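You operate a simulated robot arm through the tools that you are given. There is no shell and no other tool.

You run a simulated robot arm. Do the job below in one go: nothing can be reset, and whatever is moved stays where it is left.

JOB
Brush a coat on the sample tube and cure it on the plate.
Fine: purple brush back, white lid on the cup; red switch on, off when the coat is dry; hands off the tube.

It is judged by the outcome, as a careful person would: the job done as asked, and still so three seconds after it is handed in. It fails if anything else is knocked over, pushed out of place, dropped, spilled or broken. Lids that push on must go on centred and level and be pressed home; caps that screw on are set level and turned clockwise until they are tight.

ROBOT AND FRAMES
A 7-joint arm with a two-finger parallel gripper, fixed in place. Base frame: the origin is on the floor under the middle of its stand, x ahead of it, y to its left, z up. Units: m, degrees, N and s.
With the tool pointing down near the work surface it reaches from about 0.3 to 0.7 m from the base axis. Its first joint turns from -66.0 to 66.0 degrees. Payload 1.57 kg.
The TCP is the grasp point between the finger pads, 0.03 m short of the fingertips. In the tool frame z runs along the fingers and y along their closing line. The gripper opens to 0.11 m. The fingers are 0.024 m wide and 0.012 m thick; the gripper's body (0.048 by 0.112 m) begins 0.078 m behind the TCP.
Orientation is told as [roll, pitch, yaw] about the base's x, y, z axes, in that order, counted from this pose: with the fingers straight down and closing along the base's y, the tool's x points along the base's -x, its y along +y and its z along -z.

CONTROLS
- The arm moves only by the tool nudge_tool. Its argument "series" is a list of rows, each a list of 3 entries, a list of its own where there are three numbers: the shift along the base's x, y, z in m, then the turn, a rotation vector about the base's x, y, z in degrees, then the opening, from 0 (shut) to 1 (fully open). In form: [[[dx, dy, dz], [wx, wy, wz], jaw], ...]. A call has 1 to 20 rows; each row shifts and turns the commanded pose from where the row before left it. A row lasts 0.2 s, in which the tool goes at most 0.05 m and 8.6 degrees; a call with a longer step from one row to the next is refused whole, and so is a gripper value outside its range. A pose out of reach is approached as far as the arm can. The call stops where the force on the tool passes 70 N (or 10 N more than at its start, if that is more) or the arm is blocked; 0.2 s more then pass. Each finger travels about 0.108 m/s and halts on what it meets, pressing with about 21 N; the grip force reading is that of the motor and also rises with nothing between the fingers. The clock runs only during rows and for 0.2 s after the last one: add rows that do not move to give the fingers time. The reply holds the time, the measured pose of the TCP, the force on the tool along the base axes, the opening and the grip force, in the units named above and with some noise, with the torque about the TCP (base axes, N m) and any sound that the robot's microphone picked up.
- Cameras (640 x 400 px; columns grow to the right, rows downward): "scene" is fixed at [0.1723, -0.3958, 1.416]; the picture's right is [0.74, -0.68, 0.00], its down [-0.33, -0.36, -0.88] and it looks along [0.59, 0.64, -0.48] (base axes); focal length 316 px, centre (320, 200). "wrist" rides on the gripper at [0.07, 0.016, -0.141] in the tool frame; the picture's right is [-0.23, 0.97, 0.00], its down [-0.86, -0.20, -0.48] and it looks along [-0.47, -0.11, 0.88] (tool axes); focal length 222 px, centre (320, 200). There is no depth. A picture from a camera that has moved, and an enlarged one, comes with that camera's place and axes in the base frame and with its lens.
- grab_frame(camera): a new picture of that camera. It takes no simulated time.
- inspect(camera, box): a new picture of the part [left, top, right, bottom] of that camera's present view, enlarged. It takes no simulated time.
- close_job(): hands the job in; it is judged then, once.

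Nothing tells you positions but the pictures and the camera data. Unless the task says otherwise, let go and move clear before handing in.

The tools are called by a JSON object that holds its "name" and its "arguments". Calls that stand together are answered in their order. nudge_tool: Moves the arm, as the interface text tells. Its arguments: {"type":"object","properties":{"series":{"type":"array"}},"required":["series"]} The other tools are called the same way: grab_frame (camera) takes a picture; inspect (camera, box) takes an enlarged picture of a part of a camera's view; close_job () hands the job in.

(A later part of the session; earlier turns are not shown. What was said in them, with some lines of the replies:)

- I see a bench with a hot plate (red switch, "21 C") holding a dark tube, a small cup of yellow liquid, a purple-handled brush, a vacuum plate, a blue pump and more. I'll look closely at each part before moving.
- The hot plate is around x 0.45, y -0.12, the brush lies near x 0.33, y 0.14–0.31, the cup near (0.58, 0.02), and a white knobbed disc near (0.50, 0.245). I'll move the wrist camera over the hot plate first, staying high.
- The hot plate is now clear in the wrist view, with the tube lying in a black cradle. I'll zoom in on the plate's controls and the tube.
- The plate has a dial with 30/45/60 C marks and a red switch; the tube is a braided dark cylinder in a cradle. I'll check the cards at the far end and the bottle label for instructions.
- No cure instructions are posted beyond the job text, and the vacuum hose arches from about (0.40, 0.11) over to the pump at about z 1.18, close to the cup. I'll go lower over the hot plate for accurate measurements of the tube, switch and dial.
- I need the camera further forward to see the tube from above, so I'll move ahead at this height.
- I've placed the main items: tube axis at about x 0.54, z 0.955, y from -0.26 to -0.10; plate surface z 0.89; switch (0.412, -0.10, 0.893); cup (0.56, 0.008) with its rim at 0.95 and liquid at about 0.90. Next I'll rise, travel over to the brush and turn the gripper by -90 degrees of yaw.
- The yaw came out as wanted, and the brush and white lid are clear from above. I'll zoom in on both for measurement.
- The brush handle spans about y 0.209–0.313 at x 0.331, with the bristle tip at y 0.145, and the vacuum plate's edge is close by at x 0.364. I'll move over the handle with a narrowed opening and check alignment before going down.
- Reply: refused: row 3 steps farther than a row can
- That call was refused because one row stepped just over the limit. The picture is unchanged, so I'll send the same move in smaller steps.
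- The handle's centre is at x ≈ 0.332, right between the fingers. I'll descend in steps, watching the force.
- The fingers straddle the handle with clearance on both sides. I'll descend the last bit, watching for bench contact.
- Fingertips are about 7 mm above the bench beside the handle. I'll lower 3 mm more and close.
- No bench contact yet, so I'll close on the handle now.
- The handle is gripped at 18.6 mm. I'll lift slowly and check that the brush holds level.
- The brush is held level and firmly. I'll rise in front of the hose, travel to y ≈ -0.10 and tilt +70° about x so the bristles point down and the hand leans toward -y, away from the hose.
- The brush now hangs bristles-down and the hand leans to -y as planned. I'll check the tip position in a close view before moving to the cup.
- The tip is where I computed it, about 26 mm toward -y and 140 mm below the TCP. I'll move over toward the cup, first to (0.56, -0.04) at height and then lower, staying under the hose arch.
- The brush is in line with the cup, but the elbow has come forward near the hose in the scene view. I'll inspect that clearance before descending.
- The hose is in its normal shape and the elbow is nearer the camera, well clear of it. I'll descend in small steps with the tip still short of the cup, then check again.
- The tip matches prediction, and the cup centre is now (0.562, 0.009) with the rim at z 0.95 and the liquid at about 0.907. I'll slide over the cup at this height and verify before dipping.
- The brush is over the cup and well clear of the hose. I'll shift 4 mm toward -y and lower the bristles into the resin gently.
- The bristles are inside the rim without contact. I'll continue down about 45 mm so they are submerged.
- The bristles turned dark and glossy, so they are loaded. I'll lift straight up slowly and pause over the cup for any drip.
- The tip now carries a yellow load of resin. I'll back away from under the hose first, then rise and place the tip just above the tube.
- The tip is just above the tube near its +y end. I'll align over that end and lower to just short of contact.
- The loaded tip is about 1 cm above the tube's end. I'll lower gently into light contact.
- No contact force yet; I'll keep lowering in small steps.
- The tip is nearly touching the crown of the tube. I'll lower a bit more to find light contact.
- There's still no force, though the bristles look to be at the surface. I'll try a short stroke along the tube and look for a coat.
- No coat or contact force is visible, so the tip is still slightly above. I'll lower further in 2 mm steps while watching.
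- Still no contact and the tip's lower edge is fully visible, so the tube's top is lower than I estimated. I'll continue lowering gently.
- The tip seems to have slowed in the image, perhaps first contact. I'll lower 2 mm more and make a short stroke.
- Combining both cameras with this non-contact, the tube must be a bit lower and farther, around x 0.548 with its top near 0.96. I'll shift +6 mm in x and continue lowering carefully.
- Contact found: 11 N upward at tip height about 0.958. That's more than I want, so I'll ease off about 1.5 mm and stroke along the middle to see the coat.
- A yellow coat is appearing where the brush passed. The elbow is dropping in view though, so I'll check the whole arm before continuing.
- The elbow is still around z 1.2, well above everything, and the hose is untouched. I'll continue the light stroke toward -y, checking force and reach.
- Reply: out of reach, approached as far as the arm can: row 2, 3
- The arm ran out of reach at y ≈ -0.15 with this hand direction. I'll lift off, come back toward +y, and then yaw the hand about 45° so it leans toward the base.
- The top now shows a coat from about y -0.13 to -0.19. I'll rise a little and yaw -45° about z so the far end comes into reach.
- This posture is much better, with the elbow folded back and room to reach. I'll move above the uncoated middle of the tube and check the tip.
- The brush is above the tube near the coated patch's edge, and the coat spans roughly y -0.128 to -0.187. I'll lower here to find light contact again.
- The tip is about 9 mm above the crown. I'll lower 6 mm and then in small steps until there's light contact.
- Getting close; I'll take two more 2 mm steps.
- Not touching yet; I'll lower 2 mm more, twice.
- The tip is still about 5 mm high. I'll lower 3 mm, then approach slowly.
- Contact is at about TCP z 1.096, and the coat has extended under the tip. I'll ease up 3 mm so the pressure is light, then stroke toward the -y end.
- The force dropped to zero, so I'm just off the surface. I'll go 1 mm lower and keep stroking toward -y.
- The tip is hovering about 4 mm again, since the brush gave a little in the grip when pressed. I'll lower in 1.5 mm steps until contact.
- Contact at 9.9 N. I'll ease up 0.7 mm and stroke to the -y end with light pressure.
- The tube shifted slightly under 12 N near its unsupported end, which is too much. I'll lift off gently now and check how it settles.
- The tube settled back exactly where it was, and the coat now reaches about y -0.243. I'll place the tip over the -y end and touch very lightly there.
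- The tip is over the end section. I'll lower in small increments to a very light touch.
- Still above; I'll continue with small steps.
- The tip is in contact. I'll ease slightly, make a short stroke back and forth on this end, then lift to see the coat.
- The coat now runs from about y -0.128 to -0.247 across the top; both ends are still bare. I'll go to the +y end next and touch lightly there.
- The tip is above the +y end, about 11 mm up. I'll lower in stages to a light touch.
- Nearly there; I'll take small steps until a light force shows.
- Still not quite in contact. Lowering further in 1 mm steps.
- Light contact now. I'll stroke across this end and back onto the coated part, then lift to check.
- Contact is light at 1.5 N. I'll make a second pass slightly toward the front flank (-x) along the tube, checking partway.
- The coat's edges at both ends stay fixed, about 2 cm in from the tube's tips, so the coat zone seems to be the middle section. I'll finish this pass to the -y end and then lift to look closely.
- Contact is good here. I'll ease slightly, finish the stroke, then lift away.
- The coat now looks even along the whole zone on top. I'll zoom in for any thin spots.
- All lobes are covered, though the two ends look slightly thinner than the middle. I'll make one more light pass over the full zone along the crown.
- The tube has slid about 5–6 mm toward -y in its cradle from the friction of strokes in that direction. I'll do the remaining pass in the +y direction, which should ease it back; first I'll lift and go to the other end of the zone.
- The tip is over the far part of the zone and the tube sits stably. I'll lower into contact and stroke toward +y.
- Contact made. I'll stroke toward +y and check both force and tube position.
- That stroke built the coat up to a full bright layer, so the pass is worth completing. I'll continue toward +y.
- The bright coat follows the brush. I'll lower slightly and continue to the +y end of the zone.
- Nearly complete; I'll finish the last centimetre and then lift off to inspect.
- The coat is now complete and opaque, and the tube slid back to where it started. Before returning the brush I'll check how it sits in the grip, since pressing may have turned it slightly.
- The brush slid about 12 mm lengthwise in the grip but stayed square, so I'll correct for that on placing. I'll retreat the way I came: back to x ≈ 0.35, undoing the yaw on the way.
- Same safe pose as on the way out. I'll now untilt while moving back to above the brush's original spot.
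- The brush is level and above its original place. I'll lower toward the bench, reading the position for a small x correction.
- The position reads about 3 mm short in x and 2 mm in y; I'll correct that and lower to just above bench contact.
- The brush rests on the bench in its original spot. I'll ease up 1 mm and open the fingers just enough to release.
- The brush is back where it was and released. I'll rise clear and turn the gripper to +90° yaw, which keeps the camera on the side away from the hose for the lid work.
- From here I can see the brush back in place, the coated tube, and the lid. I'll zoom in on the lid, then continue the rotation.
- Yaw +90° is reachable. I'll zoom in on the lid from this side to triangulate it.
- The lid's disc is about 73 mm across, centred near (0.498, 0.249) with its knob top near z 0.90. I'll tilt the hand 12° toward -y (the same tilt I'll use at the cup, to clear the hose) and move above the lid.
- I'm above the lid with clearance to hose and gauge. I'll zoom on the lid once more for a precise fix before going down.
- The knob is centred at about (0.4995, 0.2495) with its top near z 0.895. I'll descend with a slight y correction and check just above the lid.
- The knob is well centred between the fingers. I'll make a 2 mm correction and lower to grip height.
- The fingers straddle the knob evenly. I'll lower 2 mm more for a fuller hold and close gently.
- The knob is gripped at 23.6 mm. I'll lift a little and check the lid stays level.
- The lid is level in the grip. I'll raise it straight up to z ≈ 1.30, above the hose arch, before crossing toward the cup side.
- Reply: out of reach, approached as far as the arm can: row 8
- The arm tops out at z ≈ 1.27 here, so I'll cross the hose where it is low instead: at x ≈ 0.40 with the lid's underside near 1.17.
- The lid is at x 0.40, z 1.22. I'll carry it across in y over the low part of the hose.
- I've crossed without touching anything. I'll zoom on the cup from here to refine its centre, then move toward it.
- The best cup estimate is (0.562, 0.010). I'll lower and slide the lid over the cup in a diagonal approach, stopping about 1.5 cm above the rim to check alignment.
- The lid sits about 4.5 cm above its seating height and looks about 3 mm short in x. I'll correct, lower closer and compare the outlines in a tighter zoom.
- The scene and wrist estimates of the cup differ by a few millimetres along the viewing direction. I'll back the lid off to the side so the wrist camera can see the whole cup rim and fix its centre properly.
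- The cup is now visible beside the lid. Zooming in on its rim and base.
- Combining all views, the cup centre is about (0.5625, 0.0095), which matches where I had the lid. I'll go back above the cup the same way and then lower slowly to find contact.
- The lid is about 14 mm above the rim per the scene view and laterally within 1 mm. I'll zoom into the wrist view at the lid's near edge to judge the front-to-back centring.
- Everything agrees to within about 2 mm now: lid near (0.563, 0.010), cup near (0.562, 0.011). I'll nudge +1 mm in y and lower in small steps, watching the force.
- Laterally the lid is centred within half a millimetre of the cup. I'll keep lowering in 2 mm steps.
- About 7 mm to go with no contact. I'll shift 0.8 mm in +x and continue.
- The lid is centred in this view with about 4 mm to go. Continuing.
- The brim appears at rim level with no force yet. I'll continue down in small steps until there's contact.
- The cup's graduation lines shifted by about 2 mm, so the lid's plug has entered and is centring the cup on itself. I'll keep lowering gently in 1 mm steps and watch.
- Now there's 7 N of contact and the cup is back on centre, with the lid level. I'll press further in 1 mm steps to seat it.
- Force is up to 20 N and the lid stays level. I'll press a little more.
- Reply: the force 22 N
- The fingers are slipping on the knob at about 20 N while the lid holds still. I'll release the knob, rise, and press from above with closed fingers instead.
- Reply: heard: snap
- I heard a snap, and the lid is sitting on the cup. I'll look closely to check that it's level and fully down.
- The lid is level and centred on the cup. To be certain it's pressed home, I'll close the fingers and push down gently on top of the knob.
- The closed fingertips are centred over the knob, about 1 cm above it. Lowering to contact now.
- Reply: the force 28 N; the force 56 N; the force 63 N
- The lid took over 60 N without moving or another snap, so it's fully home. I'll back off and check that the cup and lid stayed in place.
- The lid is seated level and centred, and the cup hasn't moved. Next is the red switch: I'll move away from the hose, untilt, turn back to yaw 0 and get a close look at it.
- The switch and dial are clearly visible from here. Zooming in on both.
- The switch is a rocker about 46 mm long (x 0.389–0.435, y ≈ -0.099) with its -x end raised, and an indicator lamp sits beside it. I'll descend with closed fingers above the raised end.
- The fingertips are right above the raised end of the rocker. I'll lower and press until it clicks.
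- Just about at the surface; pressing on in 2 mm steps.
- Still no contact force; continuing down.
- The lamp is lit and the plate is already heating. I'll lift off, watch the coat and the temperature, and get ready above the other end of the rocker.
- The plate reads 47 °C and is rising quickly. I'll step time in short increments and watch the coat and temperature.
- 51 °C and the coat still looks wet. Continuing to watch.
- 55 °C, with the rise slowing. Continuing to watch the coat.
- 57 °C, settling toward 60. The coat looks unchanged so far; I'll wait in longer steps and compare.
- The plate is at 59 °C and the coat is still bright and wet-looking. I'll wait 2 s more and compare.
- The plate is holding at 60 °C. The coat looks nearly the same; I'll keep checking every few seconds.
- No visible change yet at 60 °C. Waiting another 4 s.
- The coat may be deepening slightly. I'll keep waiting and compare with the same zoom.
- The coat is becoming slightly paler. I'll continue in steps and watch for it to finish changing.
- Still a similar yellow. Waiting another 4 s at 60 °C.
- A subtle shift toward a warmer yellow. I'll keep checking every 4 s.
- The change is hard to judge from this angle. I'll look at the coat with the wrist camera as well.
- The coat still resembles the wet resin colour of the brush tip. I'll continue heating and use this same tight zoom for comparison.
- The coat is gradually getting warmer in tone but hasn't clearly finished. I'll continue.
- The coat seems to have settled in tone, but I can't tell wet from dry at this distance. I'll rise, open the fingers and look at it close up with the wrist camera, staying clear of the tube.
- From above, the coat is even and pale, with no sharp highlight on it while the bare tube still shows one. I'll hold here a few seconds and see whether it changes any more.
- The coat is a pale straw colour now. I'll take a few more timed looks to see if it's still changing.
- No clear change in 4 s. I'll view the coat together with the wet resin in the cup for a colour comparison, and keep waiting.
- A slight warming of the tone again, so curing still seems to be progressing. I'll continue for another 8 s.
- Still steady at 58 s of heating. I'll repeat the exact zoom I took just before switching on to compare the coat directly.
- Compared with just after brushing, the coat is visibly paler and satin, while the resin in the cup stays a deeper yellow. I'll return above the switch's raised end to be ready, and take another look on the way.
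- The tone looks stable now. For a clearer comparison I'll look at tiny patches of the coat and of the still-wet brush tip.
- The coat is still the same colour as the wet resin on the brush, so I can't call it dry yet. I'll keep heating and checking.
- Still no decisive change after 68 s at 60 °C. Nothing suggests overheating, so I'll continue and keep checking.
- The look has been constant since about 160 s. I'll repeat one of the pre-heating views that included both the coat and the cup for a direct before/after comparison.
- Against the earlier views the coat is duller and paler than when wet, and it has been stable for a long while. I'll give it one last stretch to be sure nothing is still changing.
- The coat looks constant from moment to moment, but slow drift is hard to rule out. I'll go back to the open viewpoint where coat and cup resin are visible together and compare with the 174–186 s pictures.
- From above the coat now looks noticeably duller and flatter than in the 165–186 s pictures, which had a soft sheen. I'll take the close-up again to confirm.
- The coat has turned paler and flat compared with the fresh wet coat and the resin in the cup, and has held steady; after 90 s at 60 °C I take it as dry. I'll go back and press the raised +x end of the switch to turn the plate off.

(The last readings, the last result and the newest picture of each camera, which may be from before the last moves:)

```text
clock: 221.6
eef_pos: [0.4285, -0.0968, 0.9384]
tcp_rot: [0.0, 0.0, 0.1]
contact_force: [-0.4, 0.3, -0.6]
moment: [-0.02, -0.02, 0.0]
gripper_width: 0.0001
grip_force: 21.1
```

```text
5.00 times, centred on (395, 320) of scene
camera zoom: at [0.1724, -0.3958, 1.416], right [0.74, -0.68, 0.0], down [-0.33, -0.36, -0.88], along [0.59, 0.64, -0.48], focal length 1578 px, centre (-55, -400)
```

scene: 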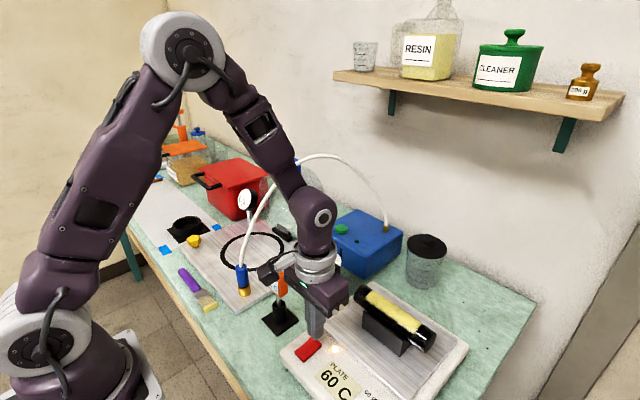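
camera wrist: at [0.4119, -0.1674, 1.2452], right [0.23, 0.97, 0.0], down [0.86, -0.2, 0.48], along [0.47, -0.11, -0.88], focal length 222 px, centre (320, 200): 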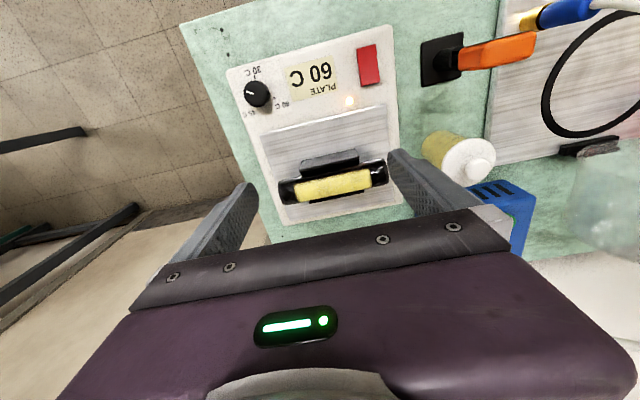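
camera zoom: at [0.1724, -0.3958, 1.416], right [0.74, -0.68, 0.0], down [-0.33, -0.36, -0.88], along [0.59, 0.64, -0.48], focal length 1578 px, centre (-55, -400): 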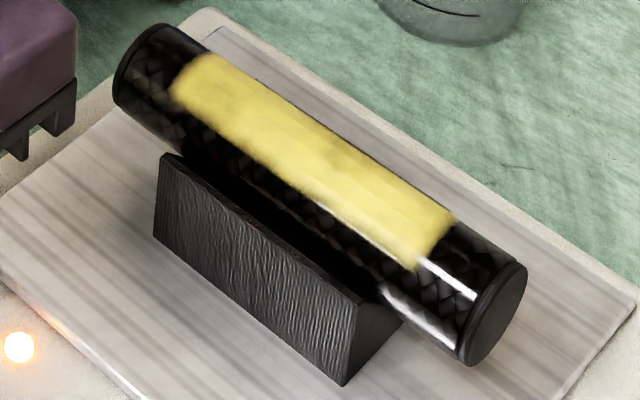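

Before pressing I want to be sure: with the hand in this same spot the coat looks much like it did early in the heating. Undercuring would be worse than waiting, and nothing is scorching, so I'll hold here longer and take timed pictures from an identical pose.

{"name": "nudge_tool", "arguments": {"series": [[[0, 0, 0], [0, 0, 0], 0.0], [[0, 0, 0], [0, 0, 0], 0.0], [[0, 0, 0], [0, 0, 0], 0.0], [[0, 0, 0], [0, 0, 0], 0.0], [[0, 0, 0], [0, 0, 0], 0.0], [[0, 0, 0], [0, 0, 0], 0.0], [[0, 0, 0], [0, 0, 0], 0.0], [[0, 0, 0], [0, 0, 0], 0.0], [[0, 0, 0], [0, 0, 0], 0.0], [[0, 0, 0], [0, 0, 0], 0.0], [[0, 0, 0], [0, 0, 0], 0.0], [[0, 0, 0], [0, 0, 0], 0.0], [[0, 0, 0], [0, 0, 0], 0.0], [[0, 0, 0], [0, 0, 0], 0.0], [[0, 0, 0], [0, 0, 0], 0.0], [[0, 0, 0], [0, 0, 0], 0.0], [[0, 0, 0], [0, 0, 0], 0.0], [[0, 0, 0], [0, 0, 0], 0.0], [[0, 0, 0], [0, 0, 0], 0.0], [[0, 0, 0], [0, 0, 0], 0.0]]}}

{"name": "nudge_tool", "arguments": {"series": [[[0, 0, 0], [0, 0, 0], 0.0], [[0, 0, 0], [0, 0, 0], 0.0], [[0, 0, 0], [0, 0, 0], 0.0], [[0, 0, 0], [0, 0, 0], 0.0], [[0, 0, 0], [0, 0, 0], 0.0], [[0, 0, 0], [0, 0, 0], 0.0], [[0, 0, 0], [0, 0, 0], 0.0], [[0, 0, 0], [0, 0, 0], 0.0], [[0, 0, 0], [0, 0, 0], 0.0], [[0, 0, 0], [0, 0, 0], 0.0], [[0, 0, 0], [0, 0, 0], 0.0], [[0, 0, 0], [0, 0, 0], 0.0], [[0, 0, 0], [0, 0, 0], 0.0], [[0, 0, 0], [0, 0, 0], 0.0], [[0, 0, 0], [0, 0, 0], 0.0], [[0, 0, 0], [0, 0, 0], 0.0], [[0, 0, 0], [0, 0, 0], 0.0], [[0, 0, 0], [0, 0, 0], 0.0], [[0, 0, 0], [0, 0, 0], 0.0], [[0, 0, 0], [0, 0, 0], 0.0]]}}

{"name": "inspect", "arguments": {"camera": "scene", "box": [350, 280, 440, 360]}}

{"name": "nudge_tool", "arguments": {"series": [[[0, 0, 0], [0, 0, 0], 0.0], [[0, 0, 0], [0, 0, 0], 0.0], [[0, 0, 0], [0, 0, 0], 0.0], [[0, 0, 0], [0, 0, 0], 0.0], [[0, 0, 0], [0, 0, 0], 0.0], [[0, 0, 0], [0, 0, 0], 0.0], [[0, 0, 0], [0, 0, 0], 0.0], [[0, 0, 0], [0, 0, 0], 0.0], [[0, 0, 0], [0, 0, 0], 0.0], [[0, 0, 0], [0, 0, 0], 0.0], [[0, 0, 0], [0, 0, 0], 0.0], [[0, 0, 0], [0, 0, 0], 0.0], [[0, 0, 0], [0, 0, 0], 0.0], [[0, 0, 0], [0, 0, 0], 0.0], [[0, 0, 0], [0, 0, 0], 0.0], [[0, 0, 0], [0, 0, 0], 0.0], [[0, 0, 0], [0, 0, 0], 0.0], [[0, 0, 0], [0, 0, 0], 0.0], [[0, 0, 0], [0, 0, 0], 0.0], [[0, 0, 0], [0, 0, 0], 0.0]]}}

{"name": "nudge_tool", "arguments": {"series": [[[0, 0, 0], [0, 0, 0], 0.0], [[0, 0, 0], [0, 0, 0], 0.0], [[0, 0, 0], [0, 0, 0], 0.0], [[0, 0, 0], [0, 0, 0], 0.0], [[0, 0, 0], [0, 0, 0], 0.0], [[0, 0, 0], [0, 0, 0], 0.0], [[0, 0, 0], [0, 0, 0], 0.0], [[0, 0, 0], [0, 0, 0], 0.0], [[0, 0, 0], [0, 0, 0], 0.0], [[0, 0, 0], [0, 0, 0], 0.0], [[0, 0, 0], [0, 0, 0], 0.0], [[0, 0, 0], [0, 0, 0], 0.0], [[0, 0, 0], [0, 0, 0], 0.0], [[0, 0, 0], [0, 0, 0], 0.0], [[0, 0, 0], [0, 0, 0], 0.0], [[0, 0, 0], [0, 0, 0], 0.0], [[0, 0, 0], [0, 0, 0], 0.0], [[0, 0, 0], [0, 0, 0], 0.0], [[0, 0, 0], [0, 0, 0], 0.0], [[0, 0, 0], [0, 0, 0], 0.0]]}}

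{"name": "inspect", "arguments": {"camera": "scene", "box": [350, 280, 440, 360]}}

{"name": "inspect", "arguments": {"camera": "scene", "box": [280, 270, 450, 400]}}

```text
clock: 225.8
eef_pos: [0.4285, -0.0962, 0.9385]
tcp_rot: [0.0, 0.0, 0.0]
contact_force: [0.0, -1.2, -0.5]
moment: [0.02, 0.0, 0.02]
gripper_width: 0.0001
grip_force: 20.8
```

```text
clock: 230.0
eef_pos: [0.4293, -0.0977, 0.9389]
tcp_rot: [0.1, 0.0, 0.1]
contact_force: [-1.4, 0.5, -0.7]
moment: [-0.01, 0.0, 0.0]
gripper_width: 0.0001
grip_force: 20.7
```

```text
5.00 times, centred on (395, 320) of scene
camera zoom: at [0.1723, -0.3958, 1.416], right [0.74, -0.68, 0.0], down [-0.33, -0.36, -0.88], along [0.59, 0.64, -0.48], focal length 1578 px, centre (-55, -400)
```

zoom: 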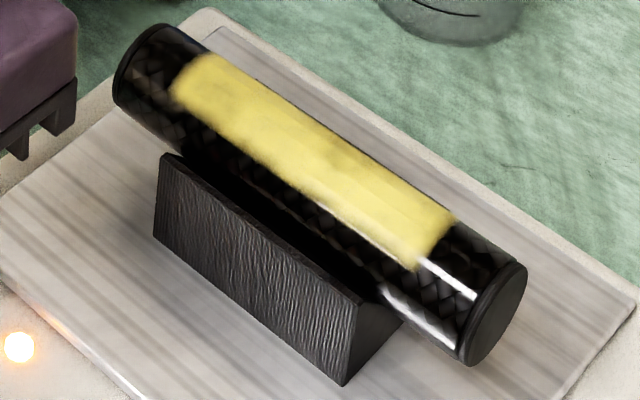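

```text
clock: 234.2
eef_pos: [0.429, -0.0979, 0.9389]
tcp_rot: [0.0, 0.0, 0.0]
contact_force: [0.5, 0.4, -0.1]
moment: [0.01, 0.0, -0.01]
gripper_width: 0.0
grip_force: 20.7
```

```text
clock: 238.4
eef_pos: [0.4276, -0.0982, 0.9393]
tcp_rot: [0.0, 0.0, 0.0]
contact_force: [-0.3, 0.0, -0.5]
moment: [0.02, -0.02, 0.0]
gripper_width: 0.0
grip_force: 21.0
```

```text
5.00 times, centred on (395, 320) of scene
camera zoom: at [0.1723, -0.3958, 1.416], right [0.74, -0.68, 0.0], down [-0.33, -0.36, -0.88], along [0.59, 0.64, -0.48], focal length 1578 px, centre (-55, -400)
```

zoom: 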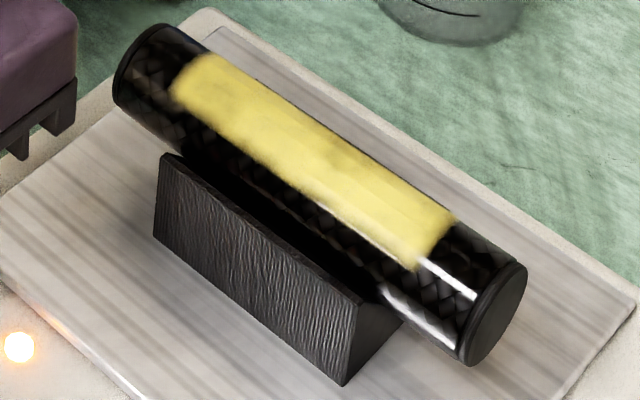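

```text
3.08 times, centred on (365, 335) of scene
camera zoom: at [0.1723, -0.3958, 1.416], right [0.74, -0.68, 0.0], down [-0.33, -0.36, -0.88], along [0.59, 0.64, -0.48], focal length 971 px, centre (182, -215)
```

zoom: 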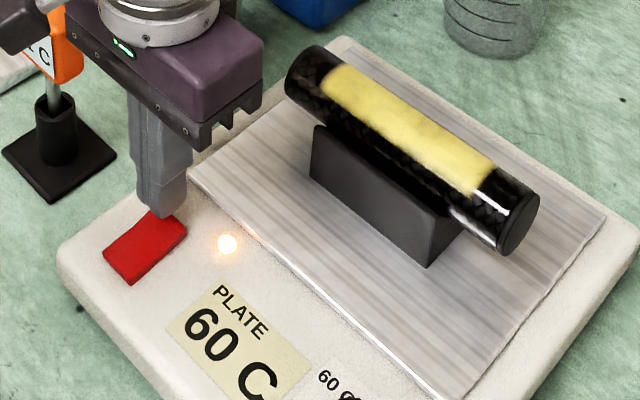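

Nothing has changed over the last 80 s at 60 °C, and the only visible shift (to a paler tone) happened early in the heating, so the coat has finished drying. I'll press the raised end to switch off now.

{"name": "nudge_tool", "arguments": {"series": [[[0.001, -0.002, -0.008], [0, 0, 0], 0.0], [[0, 0, -0.003], [0, 0, 0], 0.0], [[0, 0, 0], [0, 0, 0], 0.0]]}}

{"name": "nudge_tool", "arguments": {"series": [[[0, 0, -0.002], [0, 0, 0], 0.0], [[0, 0, 0], [0, 0, 0], 0.0]]}}

{"name": "inspect", "arguments": {"camera": "scene", "box": [270, 310, 350, 380]}}

```text
clock: 239.2
eef_pos: [0.4314, -0.0998, 0.9299]
tcp_rot: [-0.1, 0.0, 0.2]
contact_force: [0.0, 0.3, -0.1]
moment: [-0.01, -0.02, 0.0]
gripper_width: 0.0
grip_force: 21.4
```

```text
clock: 239.8
eef_pos: [0.4315, -0.1, 0.9279]
tcp_rot: [0.1, 0.0, 0.0]
contact_force: [0.5, 0.4, -1.5]
moment: [0.06, -0.01, 0.01]
gripper_width: 0.0001
grip_force: 20.5
```

```text
5.71 times, centred on (310, 345) of scene
camera zoom: at [0.1723, -0.3958, 1.416], right [0.74, -0.68, 0.0], down [-0.33, -0.36, -0.88], along [0.59, 0.64, -0.48], focal length 1803 px, centre (377, -629)
```

zoom: 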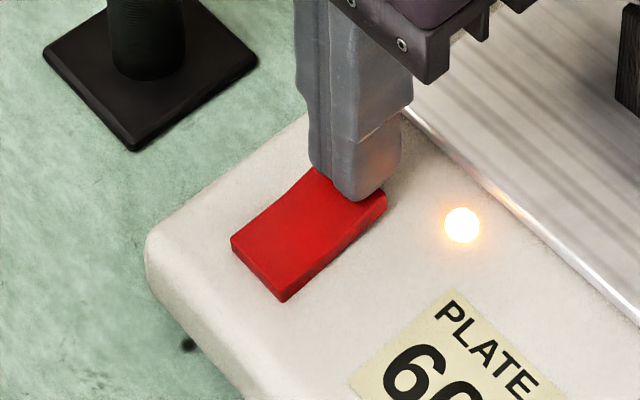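

The fingertips are just touching the raised end. I'll continue pressing in 2 mm steps until it clicks over.

{"name": "nudge_tool", "arguments": {"series": [[[0, 0, -0.002], [0, 0, 0], 0.0], [[0, 0, 0], [0, 0, 0], 0.0]]}}

{"name": "nudge_tool", "arguments": {"series": [[[0, 0, -0.002], [0, 0, 0], 0.0], [[0, 0, 0], [0, 0, 0], 0.0]]}}

{"name": "inspect", "arguments": {"camera": "scene", "box": [270, 310, 350, 380]}}

```text
clock: 240.4
eef_pos: [0.432, -0.1007, 0.9261]
tcp_rot: [0.0, 0.0, 0.0]
contact_force: [-0.4, -0.1, 0.4]
moment: [0.0, -0.03, 0.0]
gripper_width: 0.0
grip_force: 20.7
```

```text
clock: 241.0
eef_pos: [0.4311, -0.0997, 0.9232]
tcp_rot: [0.0, 0.0, -0.1]
contact_force: [0.3, 0.1, 0.2]
moment: [0.03, 0.02, 0.0]
gripper_width: 0.0
grip_force: 21.1
```

```text
5.71 times, centred on (310, 345) of scene
camera zoom: at [0.1723, -0.3958, 1.416], right [0.74, -0.68, 0.0], down [-0.33, -0.36, -0.88], along [0.59, 0.64, -0.48], focal length 1803 px, centre (377, -629)
```

zoom: 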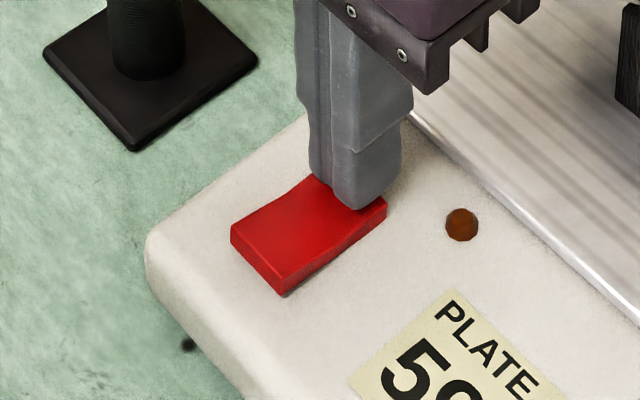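

The lamp is out and the plate is cooling. I'll lift clear and retreat, then check the whole scene.

{"name": "nudge_tool", "arguments": {"series": [[[0, 0, 0.02], [0, 0, 0], 0.0], [[-0.01, 0, 0.04], [0, 0, 0], 0.0], [[-0.02, 0, 0.045], [0, 0, 0], 0.2], [[-0.02, 0, 0.045], [0, 0, 0], 0.3], [[-0.02, -0.02, 0.045], [0, 0, 0], 0.3], [[-0.02, -0.02, 0.04], [0, 0, 0], 0.3], [[0, 0, 0], [0, 0, 0], 0.3]]}}

{"name": "grab_frame", "arguments": {"camera": "scene"}}

{"name": "inspect", "arguments": {"camera": "scene", "box": [280, 270, 450, 400]}}

{"name": "inspect", "arguments": {"camera": "scene", "box": [340, 260, 440, 350]}}

{"name": "inspect", "arguments": {"camera": "scene", "box": [300, 225, 350, 305]}}

{"name": "inspect", "arguments": {"camera": "scene", "box": [150, 180, 300, 320]}}

```text
refused: row 5 steps farther than a row can; nothing moved
```

```text
taken
```

scene: 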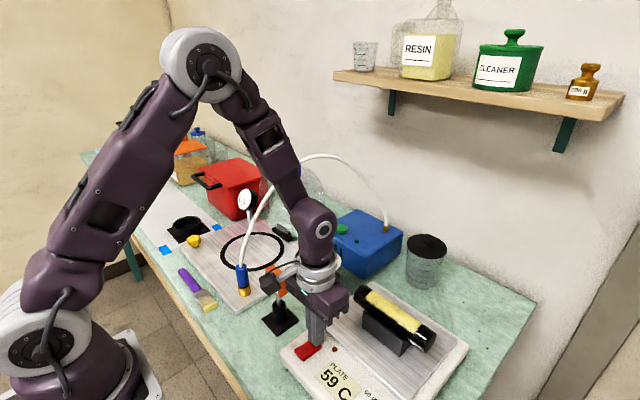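

```text
3.08 times, centred on (365, 335) of scene
camera zoom: at [0.1723, -0.3958, 1.416], right [0.74, -0.68, 0.0], down [-0.33, -0.36, -0.88], along [0.59, 0.64, -0.48], focal length 971 px, centre (182, -215)
```

zoom: 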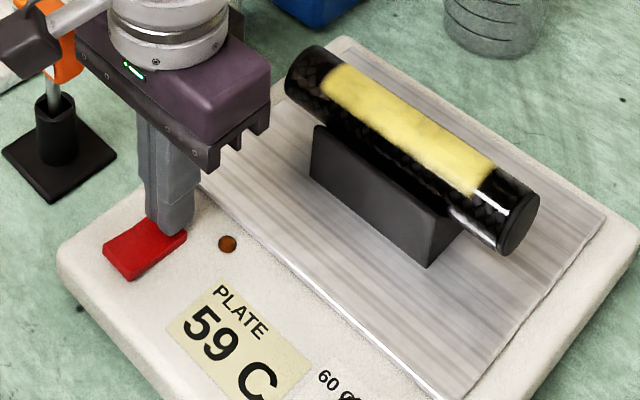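

```text
4.44 times, centred on (390, 305) of scene
camera zoom: at [0.1723, -0.3958, 1.416], right [0.74, -0.68, 0.0], down [-0.33, -0.36, -0.88], along [0.59, 0.64, -0.48], focal length 1402 px, centre (9, -267)
```

zoom: 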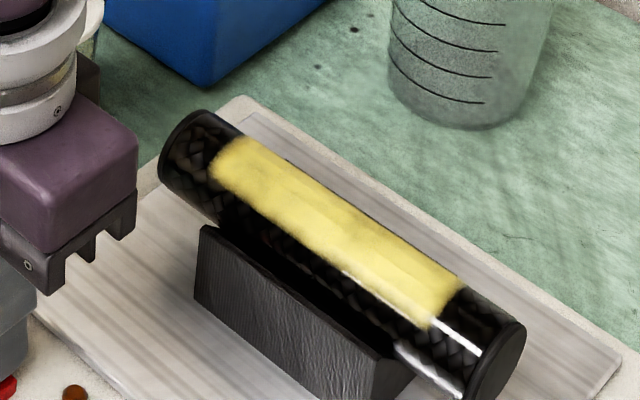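

```text
5.00 times, centred on (325, 265) of scene
camera zoom: at [0.1723, -0.3958, 1.416], right [0.74, -0.68, 0.0], down [-0.33, -0.36, -0.88], along [0.59, 0.64, -0.48], focal length 1578 px, centre (295, -125)
```

zoom: 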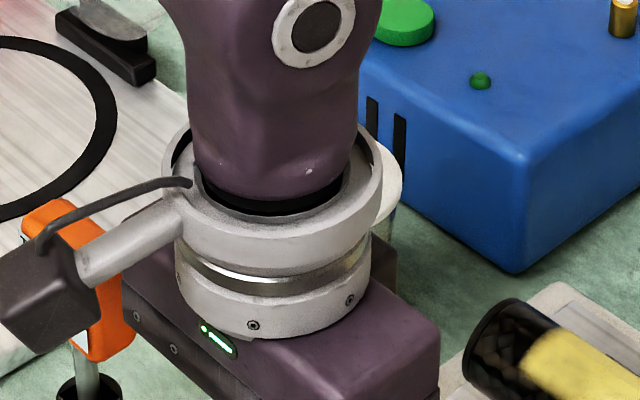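

```text
2.86 times, centred on (225, 250) of scene
camera zoom: at [0.1723, -0.3958, 1.416], right [0.74, -0.68, 0.0], down [-0.33, -0.36, -0.88], along [0.59, 0.64, -0.48], focal length 902 px, centre (591, 57)
```

zoom: 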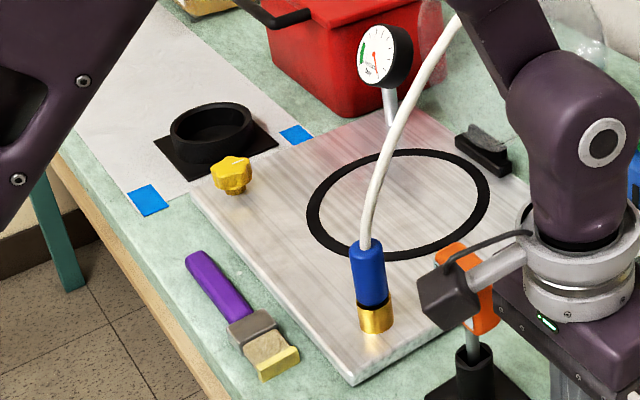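

That retreat was refused for one over-long step. The switch is off with the lamp out; I'll retreat with smaller steps.

{"name": "nudge_tool", "arguments": {"series": [[[0, 0, 0.02], [0, 0, 0], 0.0], [[-0.01, 0, 0.04], [0, 0, 0], 0.0], [[-0.02, -0.01, 0.04], [0, 0, 0], 0.2], [[-0.02, -0.01, 0.04], [0, 0, 0], 0.3], [[-0.015, -0.015, 0.04], [0, 0, 0], 0.3], [[-0.015, -0.015, 0.04], [0, 0, 0], 0.3], [[0, 0, 0], [0, 0, 0], 0.3]]}}

{"name": "grab_frame", "arguments": {"camera": "scene"}}

{"name": "inspect", "arguments": {"camera": "scene", "box": [280, 270, 450, 400]}}

{"name": "inspect", "arguments": {"camera": "scene", "box": [340, 260, 440, 350]}}

{"name": "inspect", "arguments": {"camera": "scene", "box": [300, 225, 350, 305]}}

{"name": "grab_frame", "arguments": {"camera": "wrist"}}

```text
clock: 242.6
eef_pos: [0.3554, -0.1515, 1.1427]
tcp_rot: [0.0, 0.0, -0.1]
contact_force: [0.2, 0.2, 0.5]
moment: [0.03, -0.02, 0.02]
gripper_width: 0.0331
grip_force: 0.1
```

```text
taken
```

scene: 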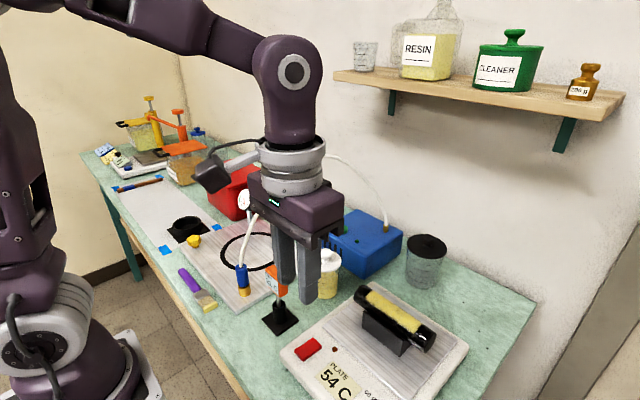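

```text
3.08 times, centred on (365, 335) of scene
camera zoom: at [0.1723, -0.3958, 1.416], right [0.74, -0.68, 0.0], down [-0.33, -0.36, -0.88], along [0.59, 0.64, -0.48], focal length 971 px, centre (182, -215)
```

zoom: 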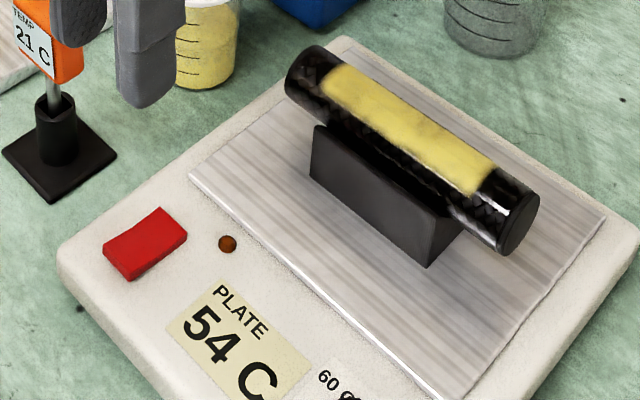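

```text
4.44 times, centred on (390, 305) of scene
camera zoom: at [0.1723, -0.3958, 1.416], right [0.74, -0.68, 0.0], down [-0.33, -0.36, -0.88], along [0.59, 0.64, -0.48], focal length 1402 px, centre (9, -267)
```

zoom: 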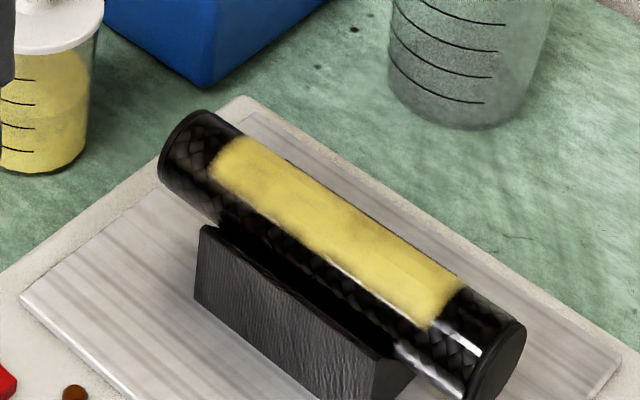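

```text
5.00 times, centred on (325, 265) of scene
camera zoom: at [0.1723, -0.3958, 1.416], right [0.74, -0.68, 0.0], down [-0.33, -0.36, -0.88], along [0.59, 0.64, -0.48], focal length 1578 px, centre (295, -125)
```

zoom: 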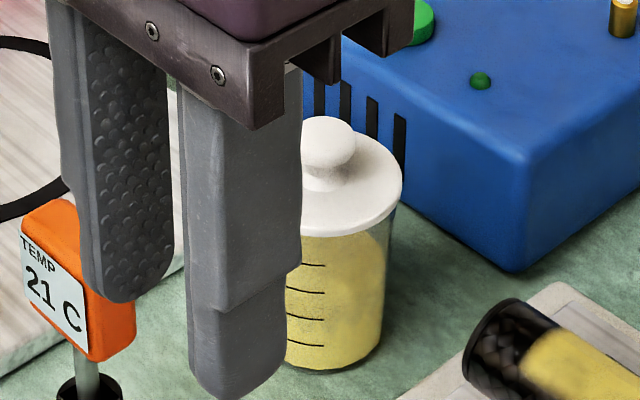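

```text
taken
camera wrist: at [0.284, -0.1358, 1.2833], right [0.23, 0.97, 0.0], down [0.86, -0.2, 0.48], along [0.47, -0.11, -0.88], focal length 222 px, centre (320, 200)
```

wrist: 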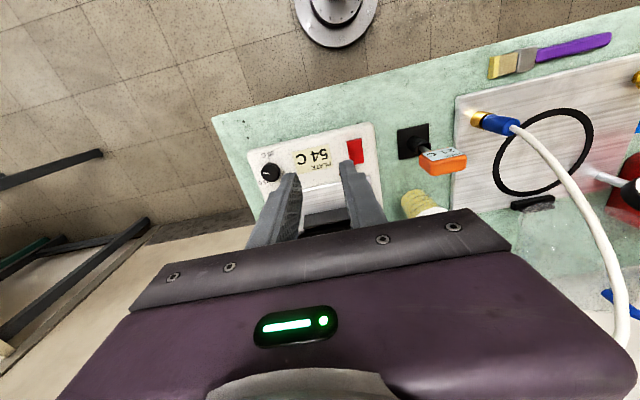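

Arm shadows clearly affect how the coat looks, so colour comparisons need an identical pose. I'll return to exactly the pose I had just before switching on (t = 123 s) and take the same zoom for a fair before/after comparison.

{"name": "nudge_tool", "arguments": {"series": [[[0.018, 0.019, 0.022], [0, 0, 0], 0.0], [[0.019, 0.0187, 0.0233], [0, 0, 0], 0.0], [[0, 0, 0], [0, 0, 0], 0.0], [[0, 0, 0], [0, 0, 0], 0.0]]}}

{"name": "inspect", "arguments": {"camera": "scene", "box": [340, 270, 450, 370]}}

{"name": "inspect", "arguments": {"camera": "scene", "box": [285, 325, 345, 375]}}

{"name": "grab_frame", "arguments": {"camera": "scene"}}

{"name": "grab_frame", "arguments": {"camera": "wrist"}}

```text
clock: 243.6
eef_pos: [0.3915, -0.1141, 1.1867]
tcp_rot: [0.1, 0.0, 0.0]
contact_force: [0.3, -0.9, -1.0]
moment: [-0.01, -0.01, -0.01]
gripper_width: 0.0
grip_force: 20.9
```

```text
4.00 times, centred on (395, 320) of scene
camera zoom: at [0.1724, -0.3958, 1.416], right [0.74, -0.68, 0.0], down [-0.33, -0.36, -0.88], along [0.59, 0.64, -0.48], focal length 1262 px, centre (20, -280)
```

zoom: 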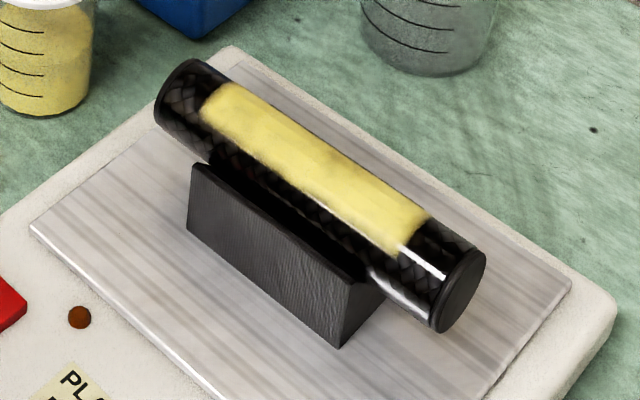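

```text
8.00 times, centred on (315, 350) of scene
camera zoom: at [0.1724, -0.3958, 1.416], right [0.74, -0.68, 0.0], down [-0.33, -0.36, -0.88], along [0.59, 0.64, -0.48], focal length 2524 px, centre (360, -1000)
```

zoom: 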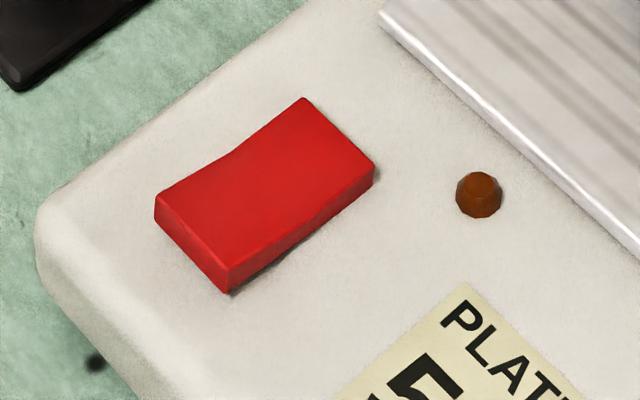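

```text
taken
```

scene: 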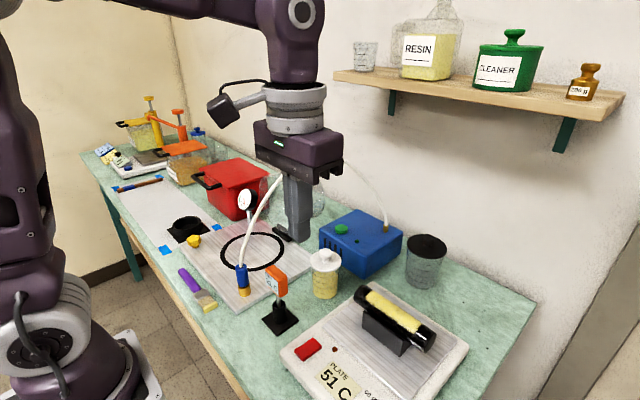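

```text
taken
camera wrist: at [0.3213, -0.0971, 1.3278], right [0.23, 0.97, 0.0], down [0.86, -0.2, 0.48], along [0.47, -0.11, -0.88], focal length 222 px, centre (320, 200)
```

wrist: 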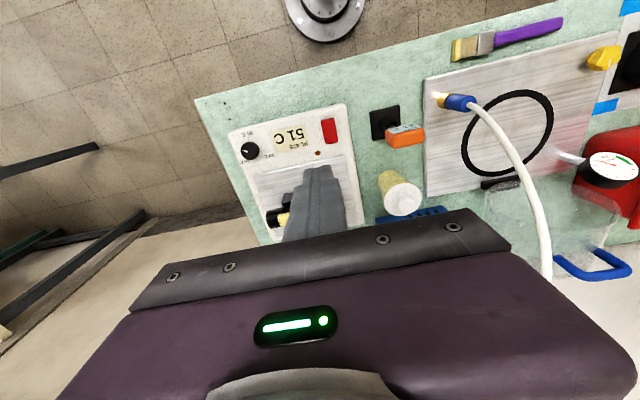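

In this identical pose the coat is paler and more satin than just before heating, which fits a dried coat; the lamp is out and the rocker sits as it did at the start. I'll do a last check of the brush, lid and surroundings.

{"name": "inspect", "arguments": {"camera": "scene", "box": [170, 255, 230, 325]}}

{"name": "inspect", "arguments": {"camera": "scene", "box": [260, 220, 480, 400]}}

{"name": "inspect", "arguments": {"camera": "scene", "box": [80, 80, 300, 280]}}

{"name": "inspect", "arguments": {"camera": "scene", "box": [300, 235, 350, 305]}}

```text
5.71 times, centred on (200, 290) of scene
camera zoom: at [0.1724, -0.3958, 1.416], right [0.74, -0.68, 0.0], down [-0.33, -0.36, -0.88], along [0.59, 0.64, -0.48], focal length 1803 px, centre (1006, -314)
```

zoom: 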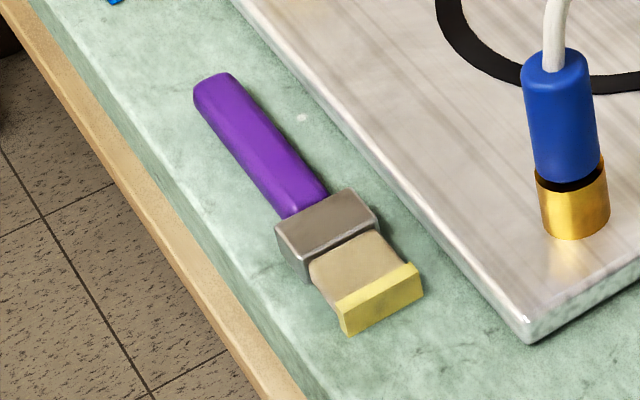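

```text
2.22 times, centred on (370, 310) of scene
camera zoom: at [0.1724, -0.3958, 1.416], right [0.74, -0.68, 0.0], down [-0.33, -0.36, -0.88], along [0.59, 0.64, -0.48], focal length 701 px, centre (209, -44)
```

zoom: 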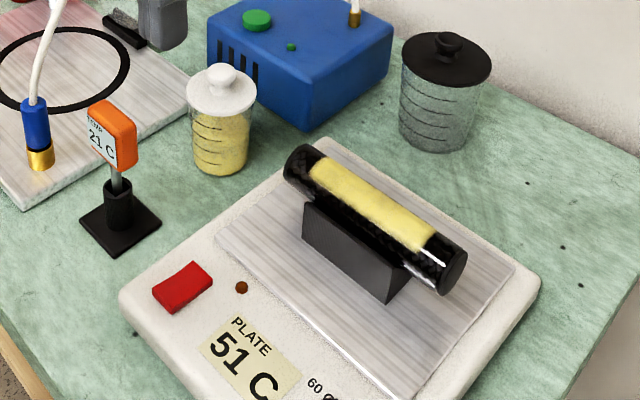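

```text
2.00 times, centred on (190, 180) of scene
camera zoom: at [0.1724, -0.3958, 1.416], right [0.74, -0.68, 0.0], down [-0.33, -0.36, -0.88], along [0.59, 0.64, -0.48], focal length 631 px, centre (580, 240)
```

zoom: 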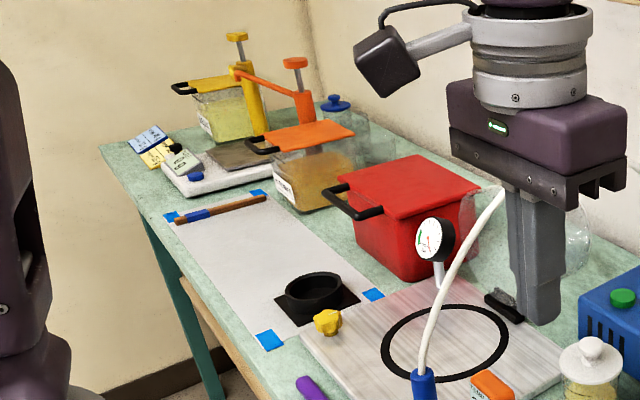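

```text
5.71 times, centred on (325, 270) of scene
camera zoom: at [0.1724, -0.3958, 1.416], right [0.74, -0.68, 0.0], down [-0.33, -0.36, -0.88], along [0.59, 0.64, -0.48], focal length 1803 px, centre (291, -200)
```

zoom: 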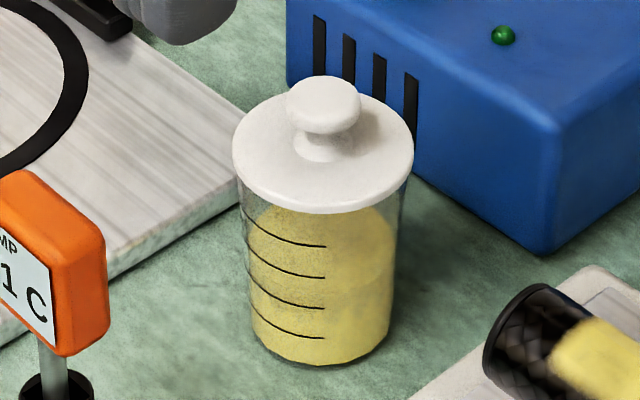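

The job is handed over as follows: the brush lies where it was, and the white lid is snapped level onto the cup. The coated tube sits untouched in its cradle and the plate is off and cooling. Nothing else has moved and the arm is clear. Dryness is my judgement by eye: after about 110 s at 60 °C the coat looks paler than the still-wet resin on the brush. I'm handing the job in.

{"name": "close_job", "arguments": {}}

```text
The job is handed in.
```

The job is handed in, but I judged the coat dry by eye and couldn't confirm it.

- **Coat:** The middle of the tube has a full, opaque coat along the top. I brushed only from above, so the sides and about 2 cm at each end are bare. Brushing slid the tube about 5 mm in its cradle, and a later stroke brought it back. The gripper never touched it.
- **Drying:** The plate held 60 °C for most of the roughly 110 s it was on. The coat ended slightly paler than the wet resin on the brush. The change was small, and the arm's shadow made it harder to judge.
- **Red switch:** It is off, the lamp is out, and the plate had cooled to 51 °C at my last look.
- **Purple brush:** It is back where it was, with wet resin still on the bristles.
- **White lid:** It went on with a snap and sits level and centred on the cup. It didn't move when I pressed it at about 60 N.

I saw no spills, and nothing else was out of place in the final pictures.
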